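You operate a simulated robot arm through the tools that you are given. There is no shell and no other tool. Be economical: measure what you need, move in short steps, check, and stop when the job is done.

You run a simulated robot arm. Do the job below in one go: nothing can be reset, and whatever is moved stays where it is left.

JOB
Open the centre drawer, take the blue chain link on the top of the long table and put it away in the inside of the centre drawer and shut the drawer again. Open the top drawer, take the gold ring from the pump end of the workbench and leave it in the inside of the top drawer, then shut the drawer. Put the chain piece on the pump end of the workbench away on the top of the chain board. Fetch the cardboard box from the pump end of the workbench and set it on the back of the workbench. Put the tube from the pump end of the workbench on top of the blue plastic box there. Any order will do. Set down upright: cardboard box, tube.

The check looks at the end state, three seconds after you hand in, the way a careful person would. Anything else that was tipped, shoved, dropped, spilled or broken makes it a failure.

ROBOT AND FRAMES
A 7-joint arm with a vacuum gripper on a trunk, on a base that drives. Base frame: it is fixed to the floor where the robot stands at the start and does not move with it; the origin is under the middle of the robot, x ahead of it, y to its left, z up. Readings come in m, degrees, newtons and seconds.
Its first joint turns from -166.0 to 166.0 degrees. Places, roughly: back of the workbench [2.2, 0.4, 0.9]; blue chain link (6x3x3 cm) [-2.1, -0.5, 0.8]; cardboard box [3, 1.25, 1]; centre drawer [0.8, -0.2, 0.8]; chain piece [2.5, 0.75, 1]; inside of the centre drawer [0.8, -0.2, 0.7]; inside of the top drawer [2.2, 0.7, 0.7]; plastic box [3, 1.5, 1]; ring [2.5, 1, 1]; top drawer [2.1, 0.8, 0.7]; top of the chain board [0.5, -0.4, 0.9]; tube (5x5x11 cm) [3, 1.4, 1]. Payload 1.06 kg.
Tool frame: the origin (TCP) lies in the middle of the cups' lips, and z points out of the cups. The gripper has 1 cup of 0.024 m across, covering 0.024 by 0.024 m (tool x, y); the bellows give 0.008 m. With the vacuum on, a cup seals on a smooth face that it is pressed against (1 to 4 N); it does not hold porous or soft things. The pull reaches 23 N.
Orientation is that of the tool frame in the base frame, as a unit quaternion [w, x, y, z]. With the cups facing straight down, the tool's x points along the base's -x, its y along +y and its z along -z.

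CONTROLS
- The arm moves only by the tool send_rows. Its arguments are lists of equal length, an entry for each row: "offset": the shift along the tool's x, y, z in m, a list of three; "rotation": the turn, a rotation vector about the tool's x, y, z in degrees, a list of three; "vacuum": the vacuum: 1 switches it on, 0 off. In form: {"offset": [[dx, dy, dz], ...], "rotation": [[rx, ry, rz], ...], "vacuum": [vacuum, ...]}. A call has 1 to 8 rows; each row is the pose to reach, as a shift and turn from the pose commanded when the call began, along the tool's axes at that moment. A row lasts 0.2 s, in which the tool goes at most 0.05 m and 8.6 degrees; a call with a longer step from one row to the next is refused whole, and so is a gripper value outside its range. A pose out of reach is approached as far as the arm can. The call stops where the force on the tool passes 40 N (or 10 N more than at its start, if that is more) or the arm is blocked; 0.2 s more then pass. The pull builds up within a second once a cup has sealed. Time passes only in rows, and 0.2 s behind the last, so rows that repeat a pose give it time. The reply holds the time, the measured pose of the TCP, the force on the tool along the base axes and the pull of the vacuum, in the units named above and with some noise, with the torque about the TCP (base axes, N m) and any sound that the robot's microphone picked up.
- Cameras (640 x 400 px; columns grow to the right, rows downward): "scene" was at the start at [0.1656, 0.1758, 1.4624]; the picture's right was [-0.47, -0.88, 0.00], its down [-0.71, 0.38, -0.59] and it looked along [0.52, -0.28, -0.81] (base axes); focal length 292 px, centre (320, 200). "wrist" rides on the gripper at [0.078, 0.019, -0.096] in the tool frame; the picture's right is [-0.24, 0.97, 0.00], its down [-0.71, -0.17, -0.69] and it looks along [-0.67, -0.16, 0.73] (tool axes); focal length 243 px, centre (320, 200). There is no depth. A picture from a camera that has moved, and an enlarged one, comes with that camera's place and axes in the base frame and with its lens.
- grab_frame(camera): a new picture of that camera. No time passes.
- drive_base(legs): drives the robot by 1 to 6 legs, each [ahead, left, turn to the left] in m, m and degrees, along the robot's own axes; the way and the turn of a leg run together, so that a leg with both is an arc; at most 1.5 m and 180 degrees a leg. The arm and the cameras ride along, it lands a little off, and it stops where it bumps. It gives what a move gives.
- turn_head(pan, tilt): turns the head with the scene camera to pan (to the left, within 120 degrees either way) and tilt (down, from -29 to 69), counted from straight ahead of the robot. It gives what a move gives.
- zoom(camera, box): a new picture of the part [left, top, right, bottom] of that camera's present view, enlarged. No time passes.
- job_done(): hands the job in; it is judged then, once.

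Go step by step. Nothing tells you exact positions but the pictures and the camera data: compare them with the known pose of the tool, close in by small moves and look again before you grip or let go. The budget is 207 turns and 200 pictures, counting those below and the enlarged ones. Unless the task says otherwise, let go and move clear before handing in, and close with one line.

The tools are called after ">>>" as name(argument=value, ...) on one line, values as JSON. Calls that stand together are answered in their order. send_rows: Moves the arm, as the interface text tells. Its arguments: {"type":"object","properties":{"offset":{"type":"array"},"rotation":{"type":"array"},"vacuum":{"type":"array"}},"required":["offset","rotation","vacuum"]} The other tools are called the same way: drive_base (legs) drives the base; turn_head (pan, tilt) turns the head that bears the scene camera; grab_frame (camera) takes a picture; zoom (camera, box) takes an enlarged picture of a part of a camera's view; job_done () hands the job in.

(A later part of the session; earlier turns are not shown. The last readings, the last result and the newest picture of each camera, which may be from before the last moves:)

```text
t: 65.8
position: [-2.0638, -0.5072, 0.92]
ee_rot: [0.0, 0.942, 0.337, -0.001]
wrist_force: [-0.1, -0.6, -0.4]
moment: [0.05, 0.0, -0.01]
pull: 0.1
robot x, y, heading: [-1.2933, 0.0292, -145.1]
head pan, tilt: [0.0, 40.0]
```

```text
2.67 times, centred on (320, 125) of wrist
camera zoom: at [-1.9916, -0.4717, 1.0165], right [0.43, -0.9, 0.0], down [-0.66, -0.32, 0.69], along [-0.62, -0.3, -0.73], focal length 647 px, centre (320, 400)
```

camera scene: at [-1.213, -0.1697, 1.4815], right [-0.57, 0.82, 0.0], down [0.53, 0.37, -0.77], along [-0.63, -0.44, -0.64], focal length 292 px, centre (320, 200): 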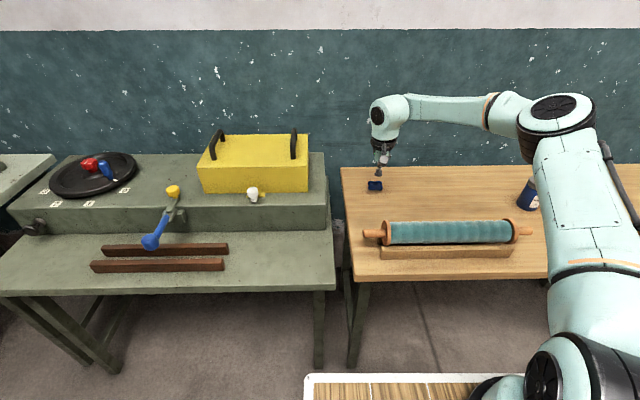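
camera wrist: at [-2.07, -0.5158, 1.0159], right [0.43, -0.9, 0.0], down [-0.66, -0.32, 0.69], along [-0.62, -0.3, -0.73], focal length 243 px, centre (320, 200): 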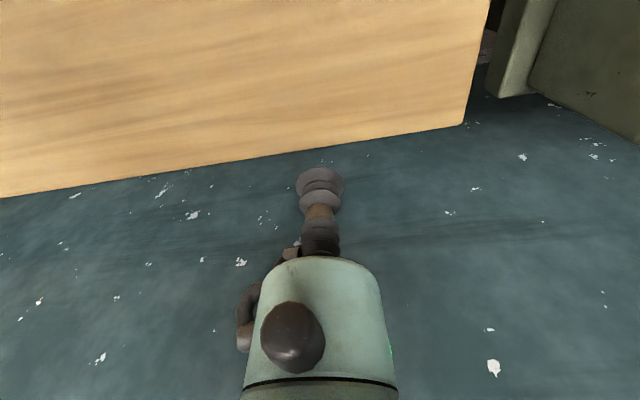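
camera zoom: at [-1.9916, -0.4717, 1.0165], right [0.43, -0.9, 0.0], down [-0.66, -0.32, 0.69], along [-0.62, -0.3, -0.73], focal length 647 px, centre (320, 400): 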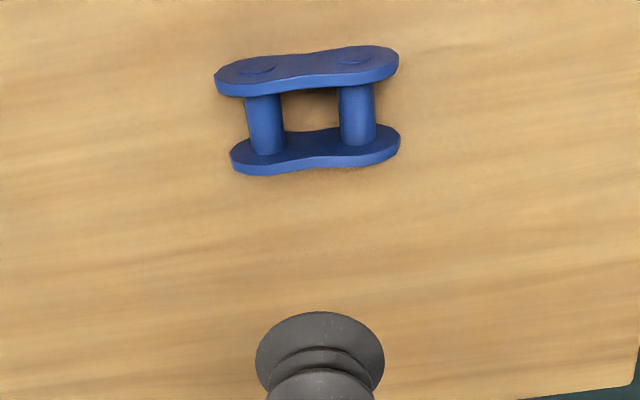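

The link stands with vertical plates (open on top). I'll centre over it and try a gentle press from above first to see if the cup seals.

>>> send_rows(offset=[[0.009, -0.0025, 0.03], [0.009, -0.0025, 0.06], [0.009, -0.0025, 0.08], [0.009, -0.0025, 0.085]], rotation=[[0, 0, 0], [0, 0, 0], [0, 0, 0], [0, 0, 0]], vacuum=[0, 0, 0, 0])

>>> grab_frame(camera="wrist")

>>> zoom(camera="scene", box=[340, 160, 420, 210])

```text
t: 66.8
position: [-2.0596, -0.4994, 0.8348]
ee_rot: [0.0, 0.942, 0.337, 0.0]
wrist_force: [-0.2, -0.1, 0.1]
moment: [-0.02, -0.03, 0.04]
pull: 0.0
robot x, y, heading: [-1.2985, 0.0248, -145.1]
head pan, tilt: [0.0, 40.0]
```

```text
162 pictures are left
camera wrist: at [-1.987, -0.463, 0.9308], right [0.43, -0.9, 0.0], down [-0.66, -0.32, 0.69], along [-0.62, -0.3, -0.73], focal length 243 px, centre (320, 200)
```

wrist: 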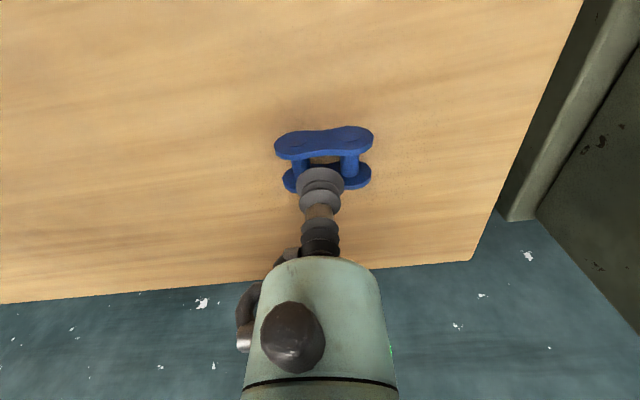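

```text
8.00 times, centred on (380, 185) of scene
camera zoom: at [-1.329, -0.2501, 1.4814], right [-0.57, 0.82, 0.0], down [0.53, 0.37, -0.77], along [-0.63, -0.44, -0.64], focal length 2339 px, centre (-160, 320)
```

zoom: 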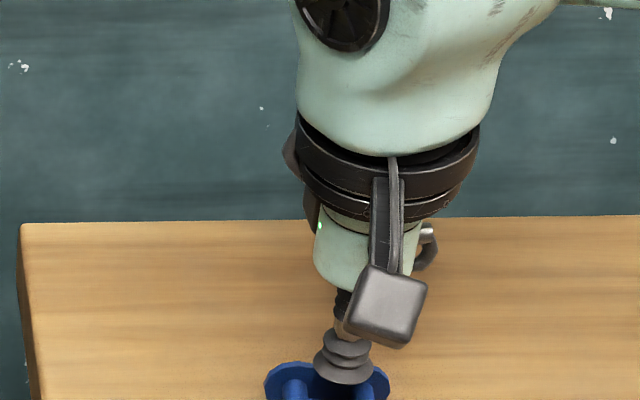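

Aligned over the centre. I press down gently with the vacuum on.

>>> send_rows(offset=[[0, 0, 0.004], [0, 0, 0.007], [0, 0, 0.01], [0, 0, 0.013], [0, 0, 0.015], [0, 0, 0.015], [0, 0, 0.015]], rotation=[[0, 0, 0], [0, 0, 0], [0, 0, 0], [0, 0, 0], [0, 0, 0], [0, 0, 0], [0, 0, 0]], vacuum=[1, 1, 1, 1, 1, 1, 1])

>>> grab_frame(camera="wrist")

```text
t: 68.4
position: [-2.0569, -0.4989, 0.8214]
ee_rot: [0.0, 0.942, 0.337, 0.0]
wrist_force: [-6.3, -1.2, 15.9]
moment: [-0.04, -0.06, -0.02]
pull: 22.8
robot x, y, heading: [-1.2952, 0.0303, -145.4]
head pan, tilt: [0.0, 40.0]
```

```text
160 pictures are left
camera wrist: at [-1.9856, -0.4625, 0.9166], right [0.43, -0.9, 0.0], down [-0.66, -0.32, 0.69], along [-0.62, -0.3, -0.73], focal length 243 px, centre (320, 200)
```

wrist: 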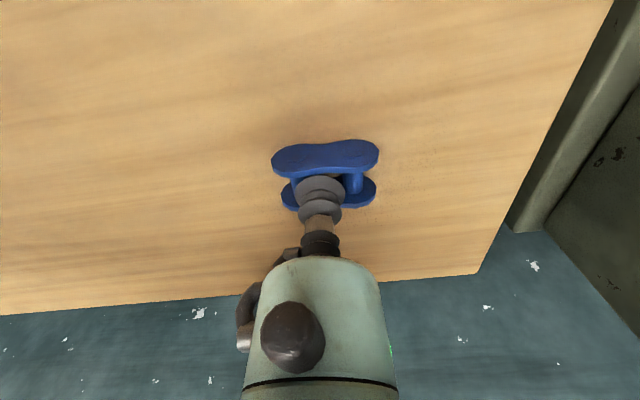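

It sealed from above with a full pull. I lift the link.

>>> send_rows(offset=[[0, 0, -0.01], [0, 0, -0.03], [0, 0, -0.06], [0, 0, -0.1], [0, 0, -0.15], [0, 0, -0.2], [0, 0, -0.25], [0.04, 0, -0.27]], rotation=[[0, 0, 0], [0, 0, 0], [0, 0, 0], [0, 0, 0], [0, 0, 0], [0, 0, 0], [0, 0, 0], [0, 0, 0]], vacuum=[1, 1, 1, 1, 1, 1, 1, 1])

>>> grab_frame(camera="wrist")

```text
t: 70.2
position: [-2.025, -0.4731, 1.0897]
ee_rot: [0.001, 0.941, 0.337, -0.001]
wrist_force: [-1.0, 0.0, -1.7]
moment: [0.03, 0.0, 0.0]
pull: 23.2
robot x, y, heading: [-1.2986, 0.0231, -145.2]
head pan, tilt: [0.0, 40.0]
```

```text
159 pictures are left
camera wrist: at [-1.9536, -0.4374, 1.1848], right [0.43, -0.9, 0.0], down [-0.66, -0.32, 0.68], along [-0.62, -0.3, -0.73], focal length 243 px, centre (320, 200)
```

wrist: 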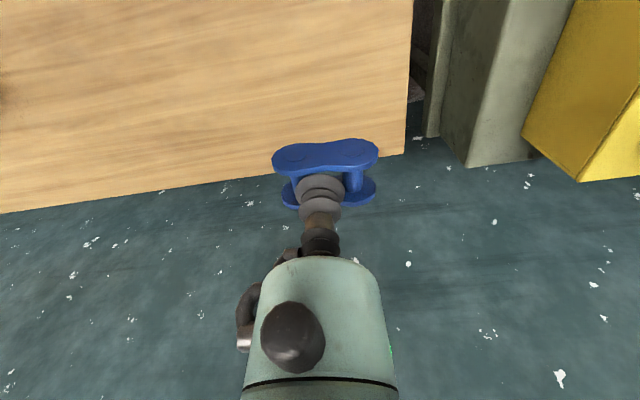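

Link secured. I retract the arm a bit and drive back to the open drawer along the way I came.

>>> send_rows(offset=[[0.045, 0, -0.01], [0.09, 0, -0.02], [0.135, 0, -0.03], [0.18, 0, -0.04], [0.2, 0, -0.05]], rotation=[[0, 0, 0], [0, 0, 0], [0, 0, 0], [0, 0, 0], [0, 0, 0]], vacuum=[1, 1, 1, 1, 1])

>>> drive_base(legs=[[-0.8, 0, 0], [-0.8, 0, 0], [0, 0, 91], [0.25, 0, 0]])

>>> grab_frame(camera="scene")

>>> grab_frame(camera="wrist")

```text
t: 71.4
position: [-1.8717, -0.3467, 1.1387]
ee_rot: [0.0, 0.942, 0.336, 0.0]
wrist_force: [-0.2, -0.2, -1.2]
moment: [0.01, 0.01, 0.02]
pull: 22.5
robot x, y, heading: [-1.2971, 0.0277, -145.2]
head pan, tilt: [0.0, 40.0]
```

```text
t: 84.9
position: [0.562, 0.1689, 1.1386]
ee_rot: [0.0, 0.419, 0.908, 0.0]
wrist_force: [-0.2, -0.2, -1.5]
moment: [0.03, -0.03, 0.0]
pull: 22.7
robot x, y, heading: [0.1765, 0.7313, -54.2]
head pan, tilt: [0.0, 40.0]
```

```text
158 pictures are left
camera scene: at [0.4559, 0.7072, 1.4814], right [-0.81, -0.59, 0.0], down [-0.38, 0.52, -0.77], along [0.45, -0.62, -0.64], focal length 292 px, centre (320, 200)
```

scene: 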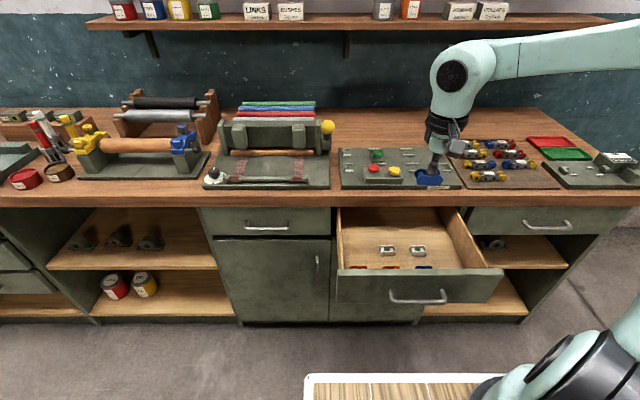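

```text
157 pictures are left
camera wrist: at [0.5237, 0.2403, 1.234], right [0.89, 0.45, 0.0], down [0.33, -0.65, 0.69], along [0.31, -0.61, -0.73], focal length 243 px, centre (320, 200)
```

wrist: 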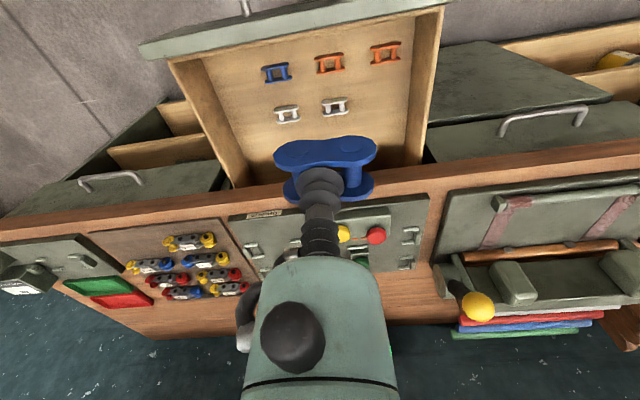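

The drawer holds five links in two rows with a vacant spot at the rear on the left side. I move the held link over that spot (≈ 0.716, 0.143).

>>> send_rows(offset=[[-0.035, 0.03, 0], [-0.07, 0.06, 0], [-0.105, 0.09, 0.01], [-0.12, 0.1, 0.05], [-0.12, 0.1, 0.1], [-0.12, 0.1, 0.15], [-0.12, 0.1, 0.2]], rotation=[[0, 0, 0], [0, 0, 0], [0, 0, 0], [0, 0, 0], [0, 0, 0], [0, 0, 0], [0, 0, 0]], vacuum=[1, 1, 1, 1, 1, 1, 1])

>>> grab_frame(camera="wrist")

>>> zoom(camera="scene", box=[310, 170, 510, 295])

```text
t: 86.5
position: [0.716, 0.1419, 0.9369]
ee_rot: [0.001, 0.42, 0.908, -0.001]
wrist_force: [-0.1, 0.3, -1.0]
moment: [-0.02, 0.01, -0.04]
pull: 22.6
robot x, y, heading: [0.1779, 0.7336, -54.3]
head pan, tilt: [0.0, 40.0]
```

```text
156 pictures are left
camera wrist: at [0.6779, 0.2151, 1.0333], right [0.89, 0.45, 0.0], down [0.33, -0.65, 0.69], along [0.31, -0.61, -0.73], focal length 243 px, centre (320, 200)
```

wrist: 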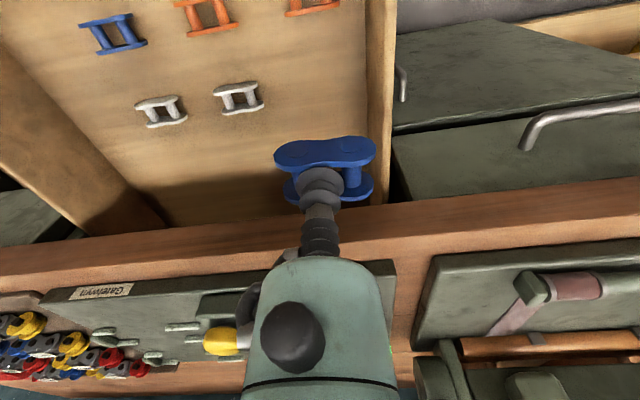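

```text
3.20 times, centred on (410, 232) of scene
camera zoom: at [0.4557, 0.7076, 1.4815], right [-0.81, -0.59, 0.0], down [-0.38, 0.52, -0.77], along [0.45, -0.62, -0.64], focal length 936 px, centre (32, 96)
```

zoom: 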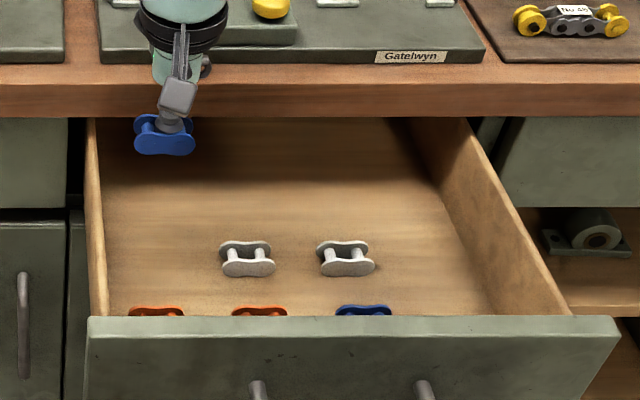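

The spot below lines up with the row of grey links. I shift 1.5 cm away from the side wall and descend until contact.

>>> send_rows(offset=[[0, -0.015, 0.03], [0, -0.015, 0.07], [0, -0.015, 0.11], [0, -0.015, 0.13], [0, -0.015, 0.14]], rotation=[[0, 0, 0], [0, 0, 0], [0, 0, 0], [0, 0, 0], [0, 0, 0]], vacuum=[1, 1, 1, 1, 1])

>>> grab_frame(camera="wrist")

>>> zoom(camera="scene", box=[310, 170, 510, 295])

```text
t: 87.7
position: [0.7036, 0.1309, 0.7973]
ee_rot: [0.0, 0.419, 0.908, 0.0]
wrist_force: [0.7, -0.2, -0.3]
moment: [0.01, 0.01, -0.01]
pull: 22.6
robot x, y, heading: [0.1818, 0.7349, -54.1]
head pan, tilt: [0.0, 40.0]
```

```text
154 pictures are left
camera wrist: at [0.6658, 0.2035, 0.8927], right [0.89, 0.45, 0.0], down [0.33, -0.65, 0.69], along [0.31, -0.61, -0.73], focal length 243 px, centre (320, 200)
```

wrist: 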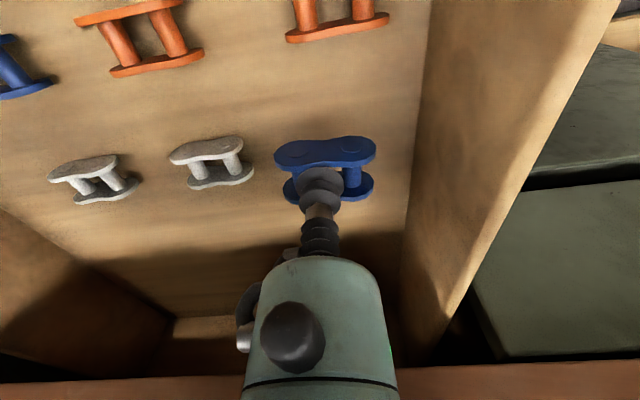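

```text
3.20 times, centred on (410, 232) of scene
camera zoom: at [0.4558, 0.7073, 1.4814], right [-0.81, -0.59, 0.0], down [-0.38, 0.52, -0.77], along [0.45, -0.62, -0.64], focal length 936 px, centre (32, 96)
```

zoom: 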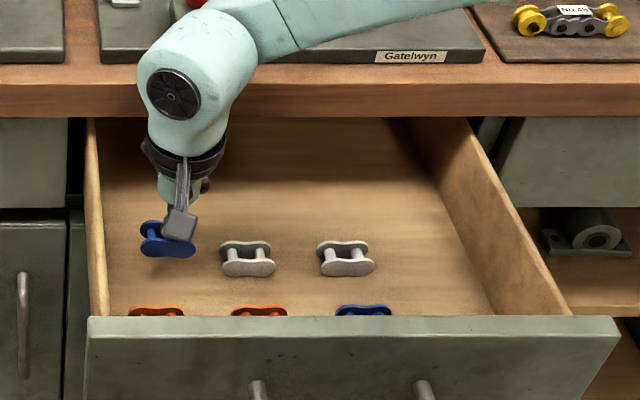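

Nicely in line and clear of neighbours. I creep down to contact, then release.

>>> send_rows(offset=[[0, 0, 0.006], [0, 0, 0.01], [0, 0, 0.014], [0, 0, 0.018], [0, 0, 0.022]], rotation=[[0, 0, 0], [0, 0, 0], [0, 0, 0], [0, 0, 0], [0, 0, 0]], vacuum=[1, 1, 1, 1, 1])

>>> grab_frame(camera="wrist")

```text
t: 88.9
position: [0.7027, 0.1313, 0.7755]
ee_rot: [0.0, 0.42, 0.908, 0.0]
wrist_force: [-0.3, -0.8, -1.2]
moment: [-0.02, -0.04, 0.02]
pull: 22.5
robot x, y, heading: [0.1781, 0.7362, -54.3]
head pan, tilt: [0.0, 40.0]
```

```text
152 pictures are left
camera wrist: at [0.6663, 0.2041, 0.8723], right [0.89, 0.45, 0.0], down [0.33, -0.65, 0.69], along [0.31, -0.61, -0.73], focal length 243 px, centre (320, 200)
```

wrist: 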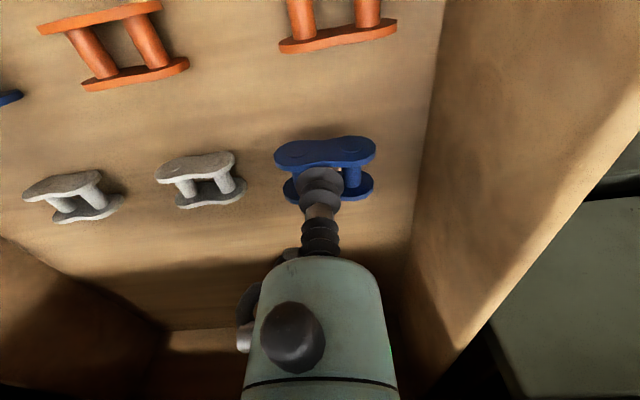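

>>> send_rows(offset=[[0, 0, 0.008], [0, 0, 0.014], [0, 0, 0.018], [0, 0, 0.021], [0, 0, 0.024], [0, 0, 0.027], [0, 0, 0.03]], rotation=[[0, 0, 0], [0, 0, 0], [0, 0, 0], [0, 0, 0], [0, 0, 0], [0, 0, 0], [0, 0, 0]], vacuum=[1, 1, 1, 1, 1, 1, 1])

>>> grab_frame(camera="wrist")

```text
t: 90.5
position: [0.7039, 0.1316, 0.7471]
ee_rot: [0.001, 0.42, 0.908, -0.001]
wrist_force: [-0.5, -1.8, 19.7]
moment: [0.03, -0.03, -0.04]
pull: 22.6
robot x, y, heading: [0.174, 0.7351, -53.9]
head pan, tilt: [0.0, 40.0]
```

```text
151 pictures are left
camera wrist: at [0.6665, 0.2039, 0.8429], right [0.89, 0.45, 0.0], down [0.33, -0.65, 0.69], along [0.31, -0.61, -0.73], focal length 243 px, centre (320, 200)
```

wrist: 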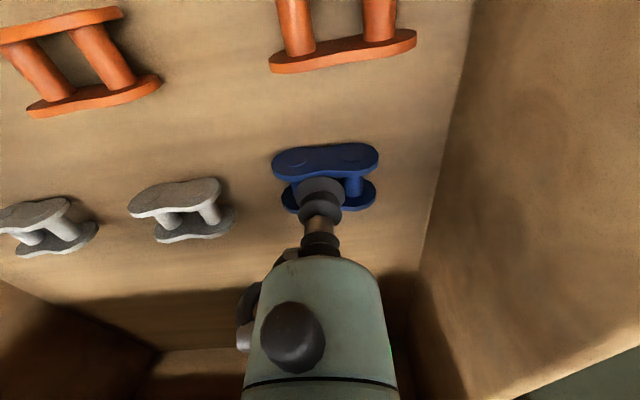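

Contact with the drawer floor at TCP z ≈ 0.75. I relax the press, release and rise.

>>> send_rows(offset=[[0, 0, -0.004], [0, 0, -0.004], [0, 0, -0.004], [0, 0, -0.004], [0, 0, -0.008], [0, 0, -0.02], [0, 0, -0.06], [0, 0, -0.1]], rotation=[[0, 0, 0], [0, 0, 0], [0, 0, 0], [0, 0, 0], [0, 0, 0], [0, 0, 0], [0, 0, 0], [0, 0, 0]], vacuum=[1, 0, 0, 0, 0, 0, 0, 0])

>>> grab_frame(camera="wrist")

```text
t: 92.3
position: [0.7039, 0.1286, 0.8468]
ee_rot: [-0.001, 0.42, 0.908, -0.001]
wrist_force: [-0.4, 0.5, -0.2]
moment: [0.0, 0.01, 0.05]
pull: 0.1
robot x, y, heading: [0.1754, 0.7349, -54.0]
head pan, tilt: [0.0, 40.0]
```

```text
150 pictures are left
camera wrist: at [0.6669, 0.2022, 0.9427], right [0.89, 0.45, 0.0], down [0.33, -0.65, 0.69], along [0.31, -0.61, -0.73], focal length 243 px, centre (320, 200)
```

wrist: 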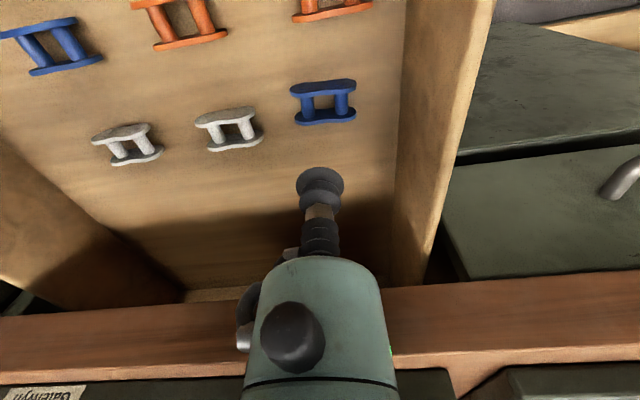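

The link lies in its place. Now I raise the tool, turn it horizontal, and go in front of the drawer face to push it shut.

>>> send_rows(offset=[[0, 0, -0.045], [0, 0, -0.09], [0, 0, -0.135], [0, 0, -0.18], [0, 0, -0.225], [0, 0, -0.27], [0, 0, -0.3]], rotation=[[0, 0, 0], [0, 0, 1], [0, 0, 2], [0, 0, 3], [0, 0, 4], [0, 0, 4.4], [0, 0, 4.4]], vacuum=[0, 0, 0, 0, 0, 0, 0])

>>> send_rows(offset=[[0, 0, 0], [0, 0, 0], [0, 0, 0], [0, 0, 0], [0, 0, 0], [0, 0, 0], [0, 0, 0], [0, 0, 0]], rotation=[[0, -8.5, 0], [0, -17, 0], [0, -25.5, 0], [0, -34, 0], [0, -42.5, 0], [0, -51, 0], [0, -59.5, 0], [0, -68, 0]], vacuum=[0, 0, 0, 0, 0, 0, 0, 0])

>>> send_rows(offset=[[0, 0, 0], [0, 0, 0], [0, 0, 0]], rotation=[[0, -8, 0], [0, -16, 0], [0, -22, 0]], vacuum=[0, 0, 0])

```text
t: 93.9
position: [0.7055, 0.1309, 1.1476]
ee_rot: [0.0, 0.454, 0.891, 0.0]
wrist_force: [-0.5, 0.1, -0.5]
moment: [-0.01, -0.04, -0.03]
pull: 0.0
robot x, y, heading: [0.1748, 0.7338, -54.2]
head pan, tilt: [0.0, 40.0]
```

```text
t: 95.7
position: [0.7019, 0.1306, 1.147]
ee_rot: [0.5, 0.376, 0.738, -0.254]
wrist_force: [1.0, -0.5, 0.6]
moment: [-0.02, 0.02, 0.04]
pull: 0.0
robot x, y, heading: [0.1776, 0.7328, -54.3]
head pan, tilt: [0.0, 40.0]
```

```text
t: 96.5
position: [0.7043, 0.1319, 1.1468]
ee_rot: [0.631, 0.321, 0.629, -0.321]
wrist_force: [-0.2, 0.8, -0.1]
moment: [0.03, 0.0, 0.01]
pull: 0.0
robot x, y, heading: [0.1774, 0.7306, -54.2]
head pan, tilt: [0.0, 40.0]
```

>>> send_rows(offset=[[0, 0.006, -0.045], [0, 0.012, -0.09], [0, 0.018, -0.135], [0, 0.024, -0.18], [0, 0.03, -0.225], [0, 0.03, -0.24]], rotation=[[0, 0, 0], [0, 0, 0], [0, 0, 0], [0, 0, 0], [0, 0, 0], [0, 0, 0]], vacuum=[0, 0, 0, 0, 0, 0])

>>> send_rows(offset=[[0.045, 0, 0], [0.09, 0, 0], [0.135, 0, 0], [0.18, 0, 0], [0.225, 0, 0], [0.27, 0, 0], [0.315, 0, 0], [0.353, 0, 0]], rotation=[[0, 0, 0], [0, 0, 0], [0, 0, 0], [0, 0, 0], [0, 0, 0], [0, 0, 0], [0, 0, 0], [0, 0, 0]], vacuum=[0, 0, 0, 0, 0, 0, 0, 0])

>>> grab_frame(camera="wrist")

```text
t: 97.9
position: [0.6431, 0.2412, 1.1463]
ee_rot: [0.63, 0.321, 0.631, -0.32]
wrist_force: [0.2, 0.7, 0.5]
moment: [-0.02, -0.03, 0.0]
pull: 0.0
out of reach, approached as far as the arm can: row 3, 4, 5, 6
robot x, y, heading: [0.1758, 0.7352, -54.1]
head pan, tilt: [0.0, 40.0]
```

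```text
t: 99.5
position: [0.649, 0.2338, 0.8588]
ee_rot: [0.64, 0.317, 0.619, -0.327]
wrist_force: [0.7, 0.9, 22.5]
moment: [0.72, 0.5, 0.0]
pull: 0.2
robot x, y, heading: [0.1762, 0.7347, -54.1]
head pan, tilt: [0.0, 40.0]
stopped in row 7: the force on the tool passed its limit at 137 N (the readings are from after the stop); the commanded pose is now the measured one
```

```text
149 pictures are left
camera wrist: at [0.6092, 0.3214, 0.7773], right [0.78, 0.58, 0.24], down [-0.55, 0.47, 0.69], along [0.28, -0.67, 0.69], focal length 243 px, centre (320, 200)
```

wrist: 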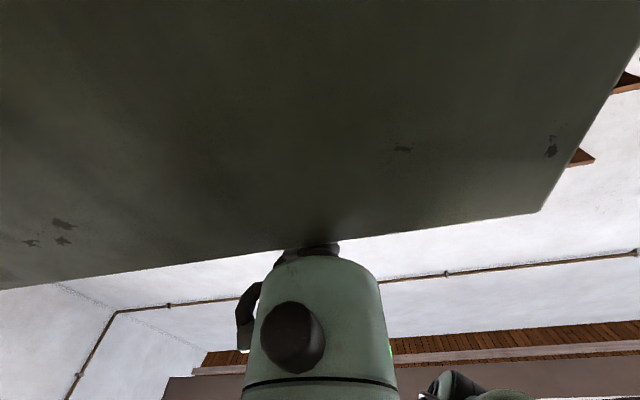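

The retreat fell short of reach, so the tool came down on top of the drawer front — my mistake for chaining. I lift off, back the base away, and inspect.

>>> send_rows(offset=[[-0.03, 0, 0], [-0.075, 0, 0], [-0.12, 0, 0], [-0.16, 0, 0]], rotation=[[0, 0, 0], [0, 0, 0], [0, 0, 0], [0, 0, 0]], vacuum=[0, 0, 0, 0])

>>> drive_base(legs=[[-0.15, 0, 0]])

>>> grab_frame(camera="scene")

>>> grab_frame(camera="wrist")

```text
t: 100.5
position: [0.6468, 0.2378, 1.0181]
ee_rot: [0.638, 0.317, 0.621, -0.326]
wrist_force: [0.4, 0.8, -0.3]
moment: [0.0, 0.0, 0.01]
pull: 0.1
robot x, y, heading: [0.177, 0.7349, -54.2]
head pan, tilt: [0.0, 40.0]
```

```text
t: 101.9
position: [0.5564, 0.3631, 1.0165]
ee_rot: [0.638, 0.317, 0.621, -0.327]
wrist_force: [0.3, -0.1, 0.4]
moment: [-0.02, 0.03, -0.01]
pull: 0.1
robot x, y, heading: [0.0872, 0.8542, -54.1]
head pan, tilt: [0.0, 40.0]
```

```text
148 pictures are left
camera scene: at [0.3657, 0.832, 1.4814], right [-0.81, -0.59, 0.0], down [-0.38, 0.52, -0.77], along [0.45, -0.62, -0.64], focal length 292 px, centre (320, 200)
```

scene: 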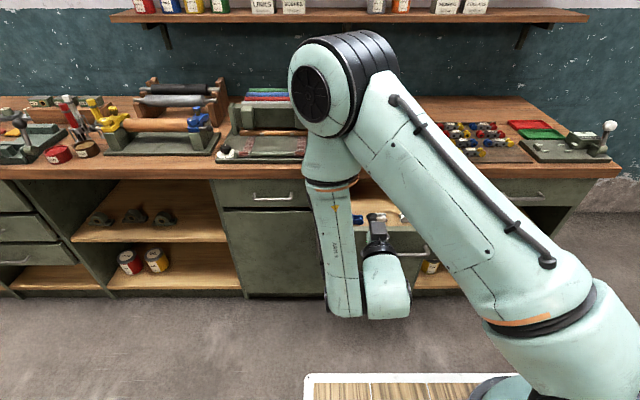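

```text
147 pictures are left
camera wrist: at [0.5159, 0.4501, 0.937], right [0.78, 0.57, 0.23], down [-0.55, 0.47, 0.69], along [0.28, -0.67, 0.69], focal length 243 px, centre (320, 200)
```

wrist: 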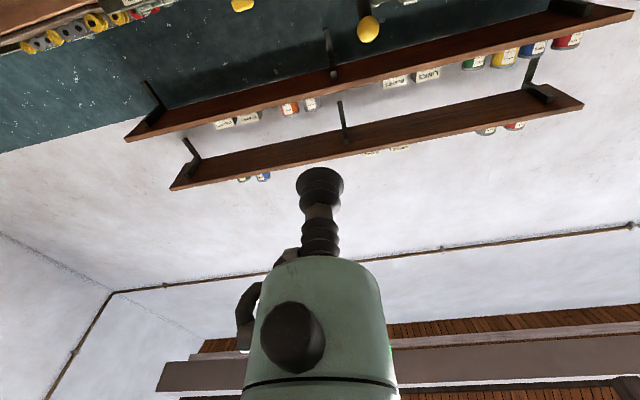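

The drawer is still fine. I lower the tool in front of its face and push it in with the arm as far as reach allows.

>>> send_rows(offset=[[0.045, 0, 0], [0.09, 0, 0], [0.135, 0, 0], [0.18, 0, 0], [0.222, 0, 0]], rotation=[[0, 0, 0], [0, 0, 0], [0, 0, 0], [0, 0, 0], [0, 0, 0]], vacuum=[0, 0, 0, 0, 0])

>>> grab_frame(camera="wrist")

```text
t: 103.1
position: [0.5616, 0.3555, 0.7962]
ee_rot: [0.639, 0.318, 0.62, -0.327]
wrist_force: [-0.3, 0.2, -0.5]
moment: [0.02, 0.03, 0.02]
pull: 0.0
robot x, y, heading: [0.0868, 0.8581, -53.9]
head pan, tilt: [0.0, 40.0]
```

```text
146 pictures are left
camera wrist: at [0.52, 0.444, 0.7155], right [0.78, 0.57, 0.23], down [-0.55, 0.47, 0.69], along [0.28, -0.67, 0.69], focal length 243 px, centre (320, 200)
```

wrist: 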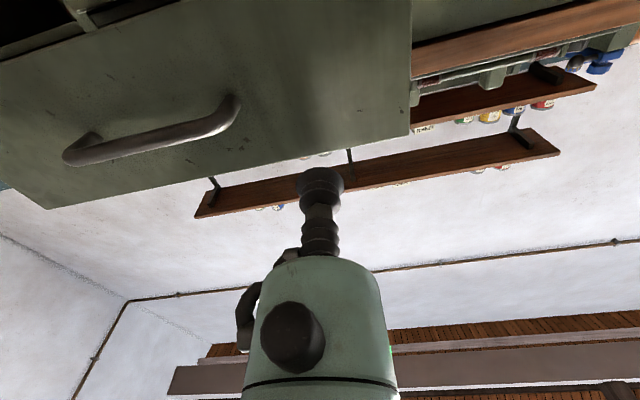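

>>> send_rows(offset=[[0, 0, 0.04], [0, 0, 0.075], [0, 0, 0.1], [0, 0, 0.125], [0, 0, 0.15], [0, 0, 0.175], [0, 0, 0.2], [0, 0, 0.225]], rotation=[[0, 0, 0], [0, 0, 0], [0, 0, 0], [0, 0, 0], [0, 0, 0], [0, 0, 0], [0, 0, 0], [0, 0, 0]], vacuum=[0, 0, 0, 0, 0, 0, 0, 0])

>>> grab_frame(camera="wrist")

```text
t: 104.9
position: [0.6916, 0.1733, 0.8026]
ee_rot: [0.639, 0.317, 0.62, -0.327]
wrist_force: [-0.1, 1.0, -0.8]
moment: [-0.03, -0.02, -0.01]
pull: 0.2
robot x, y, heading: [0.0878, 0.8605, -54.1]
head pan, tilt: [0.0, 40.0]
```

```text
145 pictures are left
camera wrist: at [0.651, 0.262, 0.7216], right [0.78, 0.57, 0.23], down [-0.55, 0.47, 0.69], along [0.28, -0.67, 0.69], focal length 243 px, centre (320, 200)
```

wrist: 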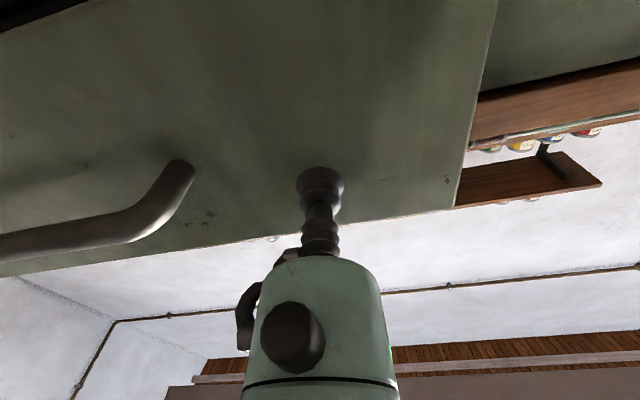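

The drawer is about half shut. The base now drives 0.12 m forward with the tool pushing, then the arm finishes the last bit.

>>> drive_base(legs=[[0.12, 0, 0]])

>>> send_rows(offset=[[0, 0, 0.01], [0, 0, 0.018], [0, 0, 0.025], [0, 0, 0.03], [0, 0, 0.035], [0, 0, 0.04]], rotation=[[0, 0, 0], [0, 0, 0], [0, 0, 0], [0, 0, 0], [0, 0, 0], [0, 0, 0]], vacuum=[0, 0, 0, 0, 0, 0])

>>> grab_frame(camera="wrist")

```text
t: 106.1
position: [0.764, 0.0807, 0.8022]
ee_rot: [0.639, 0.316, 0.622, -0.324]
wrist_force: [0.2, 0.2, 0.2]
moment: [-0.01, 0.02, 0.04]
pull: 0.1
robot x, y, heading: [0.1549, 0.7645, -54.1]
head pan, tilt: [0.0, 40.0]
```

```text
t: 107.5
position: [0.7856, 0.0485, 0.8034]
ee_rot: [0.639, 0.316, 0.621, -0.326]
wrist_force: [-2.9, 7.6, -2.3]
moment: [0.02, -0.05, 0.0]
pull: 0.0
robot x, y, heading: [0.1543, 0.7626, -54.2]
head pan, tilt: [0.0, 40.0]
```

```text
144 pictures are left
camera wrist: at [0.745, 0.1365, 0.7225], right [0.78, 0.58, 0.23], down [-0.55, 0.47, 0.69], along [0.29, -0.67, 0.69], focal length 243 px, centre (320, 200)
```

wrist: 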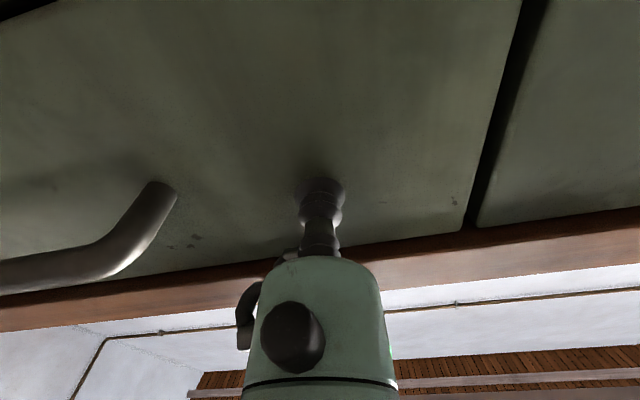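

The drawer meets its stop. I back off, raise the tool and check it.

>>> send_rows(offset=[[0, 0, 0.004], [0, 0, -0.02], [0, 0, -0.06], [0, 0, -0.1], [-0.045, 0, -0.11], [-0.09, 0, -0.11]], rotation=[[0, 0, 0], [0, 0, 0], [0, 0, 0], [0, 0, 0], [0, 0, 0], [0, 0, 0]], vacuum=[0, 0, 0, 0, 0, 0])

>>> grab_frame(camera="wrist")

>>> grab_frame(camera="scene")

```text
t: 108.9
position: [0.7212, 0.1398, 0.8907]
ee_rot: [0.639, 0.316, 0.621, -0.326]
wrist_force: [-0.2, -0.7, -0.7]
moment: [-0.04, -0.02, -0.03]
pull: 0.2
robot x, y, heading: [0.1572, 0.7634, -54.1]
head pan, tilt: [0.0, 40.0]
```

```text
143 pictures are left
camera wrist: at [0.6796, 0.2275, 0.8097], right [0.78, 0.58, 0.23], down [-0.55, 0.47, 0.69], along [0.29, -0.67, 0.69], focal length 243 px, centre (320, 200)
```

wrist: 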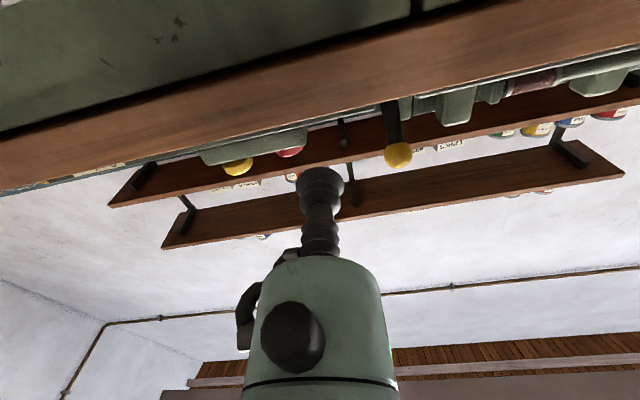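

```text
142 pictures are left
camera scene: at [0.4358, 0.7363, 1.4814], right [-0.81, -0.59, 0.0], down [-0.38, 0.52, -0.77], along [0.45, -0.62, -0.64], focal length 292 px, centre (320, 200)
```

scene: 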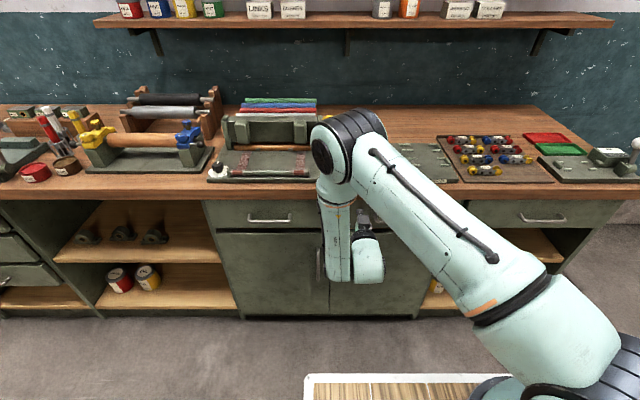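

Drawer looks shut. I raise the tool and point it down, then turn the robot along the bench for the drive to the pump end.

>>> send_rows(offset=[[-0.045, 0, 0], [-0.09, 0, 0], [-0.135, 0, 0], [-0.18, 0, 0], [-0.225, 0, 0], [-0.26, 0, 0]], rotation=[[0, 0, 0], [0, 0, 0], [0, 0, 0], [0, 0, 0], [0, 0, 0], [0, 0, 0]], vacuum=[0, 0, 0, 0, 0, 0])

>>> send_rows(offset=[[0, 0, 0], [0, 0, 0], [0, 0, 0], [0, 0, 0], [0, 0, 0], [0, 0, 0], [0, 0, 0], [0, 0, 0]], rotation=[[0, 8.5, 0], [0, 17, 0], [0, 25.5, 0], [0, 34, 0], [0, 42.5, 0], [0, 51, 0], [0, 59.5, 0], [0, 68, 0]], vacuum=[0, 0, 0, 0, 0, 0, 0, 0])

>>> send_rows(offset=[[0, 0, 0], [0, 0, 0], [0, 0, 0]], rotation=[[0, 8, 0], [0, 16, 0], [0, 23.3, 0]], vacuum=[0, 0, 0])

>>> grab_frame(camera="scene")

```text
t: 110.3
position: [0.7177, 0.1464, 1.1506]
ee_rot: [0.638, 0.316, 0.622, -0.325]
wrist_force: [0.8, 0.1, -0.1]
moment: [-0.04, 0.01, -0.03]
pull: 0.0
robot x, y, heading: [0.1574, 0.7599, -53.9]
head pan, tilt: [0.0, 40.0]
```

```text
t: 112.1
position: [0.7182, 0.1495, 1.151]
ee_rot: [0.183, 0.442, 0.873, -0.092]
wrist_force: [-0.9, 0.0, 0.1]
moment: [-0.03, -0.01, 0.01]
pull: 0.0
out of reach, approached as far as the arm can: row 5
robot x, y, heading: [0.1577, 0.7594, -54.0]
head pan, tilt: [0.0, 40.0]
```

```text
t: 112.9
position: [0.7153, 0.1451, 1.1509]
ee_rot: [0.002, 0.454, 0.891, -0.001]
wrist_force: [0.0, 0.2, 0.5]
moment: [-0.04, 0.02, -0.01]
pull: 0.1
robot x, y, heading: [0.1544, 0.7608, -54.1]
head pan, tilt: [0.0, 40.0]
```

```text
141 pictures are left
camera scene: at [0.4354, 0.7368, 1.4815], right [-0.81, -0.59, 0.0], down [-0.38, 0.52, -0.77], along [0.45, -0.62, -0.64], focal length 292 px, centre (320, 200)
```

scene: 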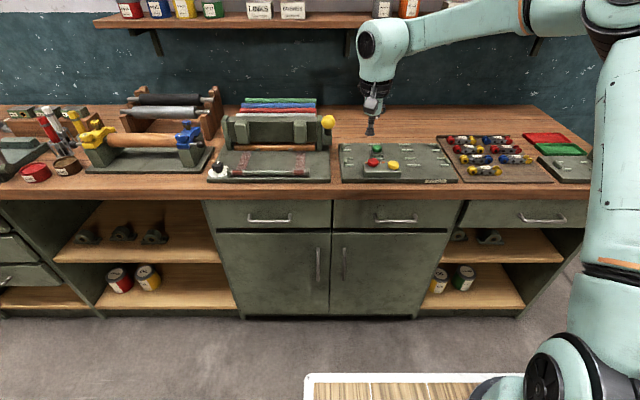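

The centre drawer is flush. I tuck the arm in, turn along the bench and drive toward the pump end.

>>> send_rows(offset=[[0.045, 0, 0], [0.09, 0, 0], [0.135, 0, 0], [0.18, 0, 0], [0.22, 0, 0]], rotation=[[0, 0, 0], [0, 0, 0], [0, 0, 0], [0, 0, 0], [0, 0, 0]], vacuum=[0, 0, 0, 0, 0])

>>> drive_base(legs=[[0, 0, 90], [0.8, -0.1, 0]])

>>> turn_head(pan=-30, tilt=30)

>>> grab_frame(camera="scene")

>>> turn_head(pan=30, tilt=35)

>>> grab_frame(camera="scene")

```text
t: 114.1
position: [0.5887, 0.3236, 1.1468]
ee_rot: [0.003, 0.455, 0.891, -0.001]
wrist_force: [0.0, 0.6, 0.3]
moment: [0.0, 0.03, 0.0]
pull: 0.0
robot x, y, heading: [0.1557, 0.7593, -54.0]
head pan, tilt: [0.0, 40.0]
```

```text
t: 122.3
position: [1.2784, 1.6, 1.1447]
ee_rot: [0.002, -0.319, 0.948, 0.001]
wrist_force: [0.0, -0.2, 0.2]
moment: [-0.04, -0.03, -0.03]
pull: 0.1
robot x, y, heading: [0.849, 1.16, 37.3]
head pan, tilt: [0.0, 40.0]
```

```text
t: 123.2
position: [1.2785, 1.6, 1.1468]
ee_rot: [0.002, -0.319, 0.948, 0.001]
wrist_force: [-0.7, -0.4, -0.1]
moment: [0.02, 0.0, 0.0]
pull: 0.1
robot x, y, heading: [0.8531, 1.1581, 37.1]
head pan, tilt: [-30.0, 30.0]
```

```text
140 pictures are left
camera scene: at [0.8923, 1.3986, 1.4968], right [0.13, -0.99, 0.0], down [-0.5, -0.06, -0.87], along [0.86, 0.11, -0.5], focal length 292 px, centre (320, 200)
```

scene: 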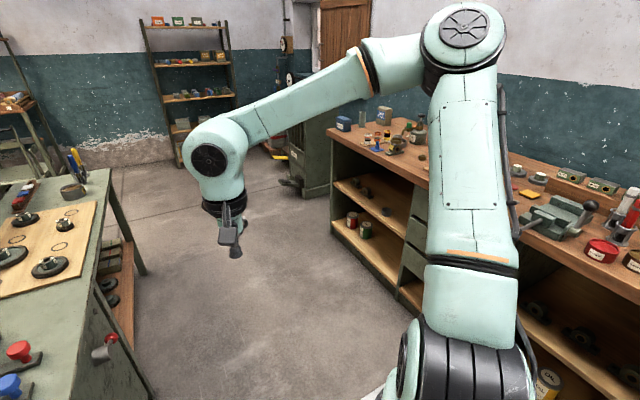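

```text
t: 124.5
position: [1.2774, 1.6006, 1.1478]
ee_rot: [0.003, -0.319, 0.948, 0.001]
wrist_force: [0.1, -0.8, -0.5]
moment: [0.01, 0.02, 0.01]
pull: 0.1
robot x, y, heading: [0.8515, 1.1595, 37.1]
head pan, tilt: [30.0, 35.0]
```

```text
139 pictures are left
camera scene: at [0.8367, 1.4683, 1.489], right [0.92, -0.39, 0.0], down [-0.22, -0.53, -0.82], along [0.32, 0.76, -0.57], focal length 292 px, centre (320, 200)
```

scene: 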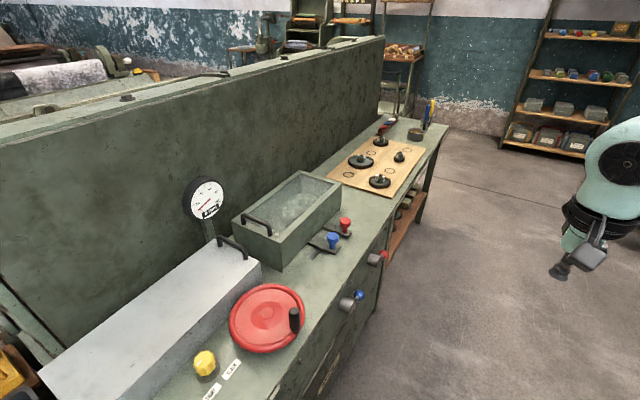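

I'm in the aisle with clear way ahead. I drive 1 m further and look at the pump end of the bench.

>>> drive_base(legs=[[0.95, -0.08, -1]])

>>> turn_head(pan=-60, tilt=35)

>>> grab_frame(camera="scene")

>>> turn_head(pan=-20, tilt=35)

>>> grab_frame(camera="scene")

```text
t: 129.4
position: [2.0943, 2.0742, 1.1472]
ee_rot: [0.003, -0.303, 0.953, 0.0]
wrist_force: [0.1, 0.5, 0.3]
moment: [0.01, 0.02, -0.03]
pull: 0.1
robot x, y, heading: [1.6493, 1.647, 35.4]
head pan, tilt: [30.0, 35.0]
```

```text
t: 131.1
position: [2.0949, 2.074, 1.1452]
ee_rot: [0.003, -0.303, 0.953, 0.001]
wrist_force: [0.9, 0.1, 0.0]
moment: [-0.03, -0.02, -0.01]
pull: 0.1
robot x, y, heading: [1.6531, 1.6478, 35.2]
head pan, tilt: [-60.0, 35.0]
```

```text
138 pictures are left
camera scene: at [1.6915, 1.8401, 1.489], right [-0.42, -0.91, 0.0], down [-0.52, 0.24, -0.82], along [0.74, -0.34, -0.57], focal length 292 px, centre (320, 200)
```

scene: 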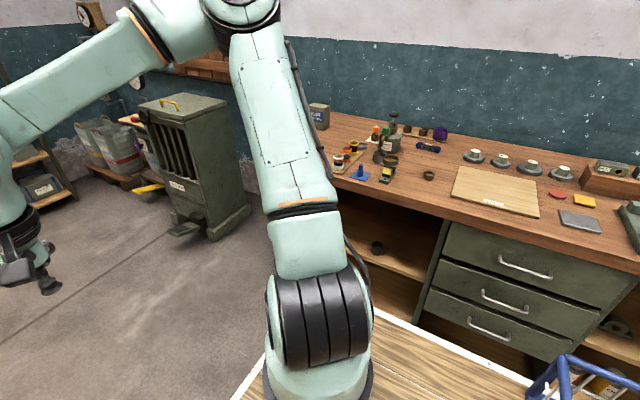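

```text
t: 132.2
position: [2.0945, 2.0749, 1.1469]
ee_rot: [0.004, -0.302, 0.953, 0.001]
wrist_force: [0.6, 0.1, -0.5]
moment: [0.02, 0.0, 0.01]
pull: 0.1
robot x, y, heading: [1.6529, 1.6459, 35.3]
head pan, tilt: [-20.0, 35.0]
```

```text
137 pictures are left
camera scene: at [1.6965, 1.9, 1.489], right [0.26, -0.96, 0.0], down [-0.55, -0.15, -0.82], along [0.79, 0.22, -0.57], focal length 292 px, centre (320, 200)
```

scene: 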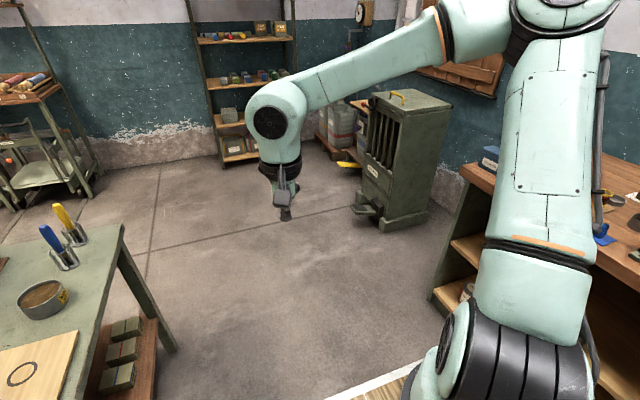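

I see the three-drawer stack (top drawer handle ≈ (2.0, 0.97)) and the pump-end items. Let me enlarge that region.

>>> turn_head(pan=-70, tilt=35)

>>> grab_frame(camera="scene")

>>> zoom(camera="scene", box=[240, 80, 400, 180])

>>> zoom(camera="scene", box=[380, 120, 600, 257])

```text
t: 133.3
position: [2.0939, 2.0744, 1.1466]
ee_rot: [0.003, -0.303, 0.953, 0.001]
wrist_force: [0.1, 0.5, 0.2]
moment: [0.0, 0.03, -0.03]
pull: 0.2
robot x, y, heading: [1.651, 1.6454, 35.4]
head pan, tilt: [-70.0, 35.0]
```

```text
136 pictures are left
camera scene: at [1.684, 1.8268, 1.489], right [-0.57, -0.82, 0.0], down [-0.47, 0.33, -0.82], along [0.67, -0.47, -0.57], focal length 292 px, centre (320, 200)
```

scene: 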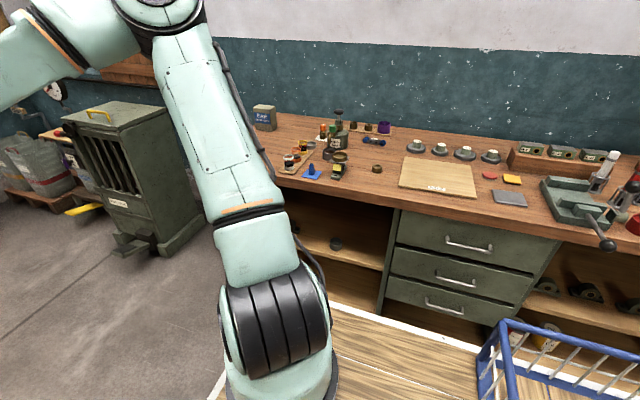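

```text
4.00 times, centred on (320, 130) of scene
camera zoom: at [1.684, 1.8268, 1.489], right [-0.57, -0.82, 0.0], down [-0.47, 0.33, -0.82], along [0.67, -0.47, -0.57], focal length 1169 px, centre (320, 480)
```

zoom: 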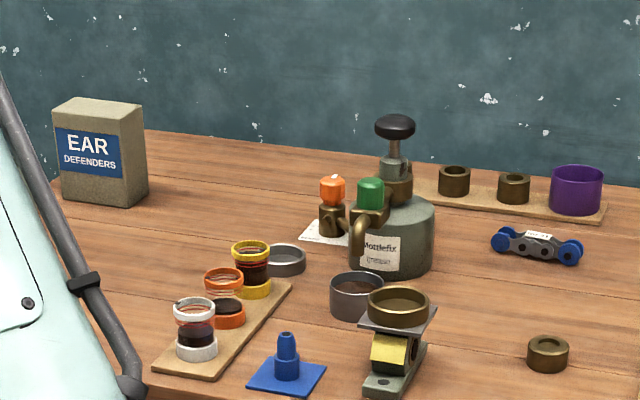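

```text
2.91 times, centred on (490, 188) of scene
camera zoom: at [1.684, 1.8268, 1.489], right [-0.57, -0.82, 0.0], down [-0.47, 0.33, -0.82], along [0.67, -0.47, -0.57], focal length 850 px, centre (-174, 234)
```

zoom: 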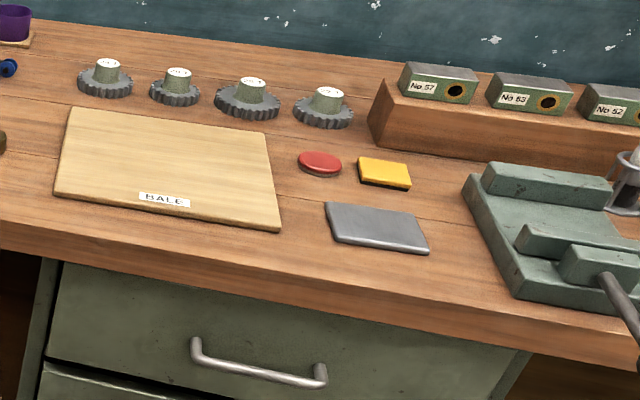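

Items identified: EAR DEFENDERS cardboard box, chain piece with blue ends, bronze/gold ring, top drawer. I shift the robot 15 cm away from the bench, then swing the arm round to its right side in arcs.

>>> drive_base(legs=[[0, 0.155, 0.7]])

>>> send_rows(offset=[[-0.0055, -0.0492, 0], [-0.0071, -0.0986, 0], [-0.0046, -0.148, 0], [0.0017, -0.197, 0], [0.012, -0.2453, 0], [0.0261, -0.2927, 0], [0.044, -0.3388, 0], [0.0655, -0.3833, 0]], rotation=[[0, 0, 4.2], [0, 0, 8.4], [0, 0, 12.6], [0, 0, 16.8], [0, 0, 21], [0, 0, 25.2], [0, 0, 29.4], [0, 0, 33.6]], vacuum=[0, 0, 0, 0, 0, 0, 0, 0])

```text
t: 134.7
position: [1.9985, 2.2066, 1.1463]
ee_rot: [0.003, -0.308, 0.951, 0.001]
wrist_force: [-0.8, 0.0, 0.3]
moment: [-0.02, 0.03, 0.0]
pull: 0.1
robot x, y, heading: [1.5616, 1.771, 36.0]
head pan, tilt: [-70.0, 35.0]
```

```text
t: 136.5
position: [2.171, 1.8568, 1.1447]
ee_rot: [0.003, -0.022, 1.0, 0.002]
wrist_force: [0.5, -0.6, -0.1]
moment: [-0.01, 0.0, -0.01]
pull: 0.1
robot x, y, heading: [1.5607, 1.7762, 36.3]
head pan, tilt: [-70.0, 35.0]
```

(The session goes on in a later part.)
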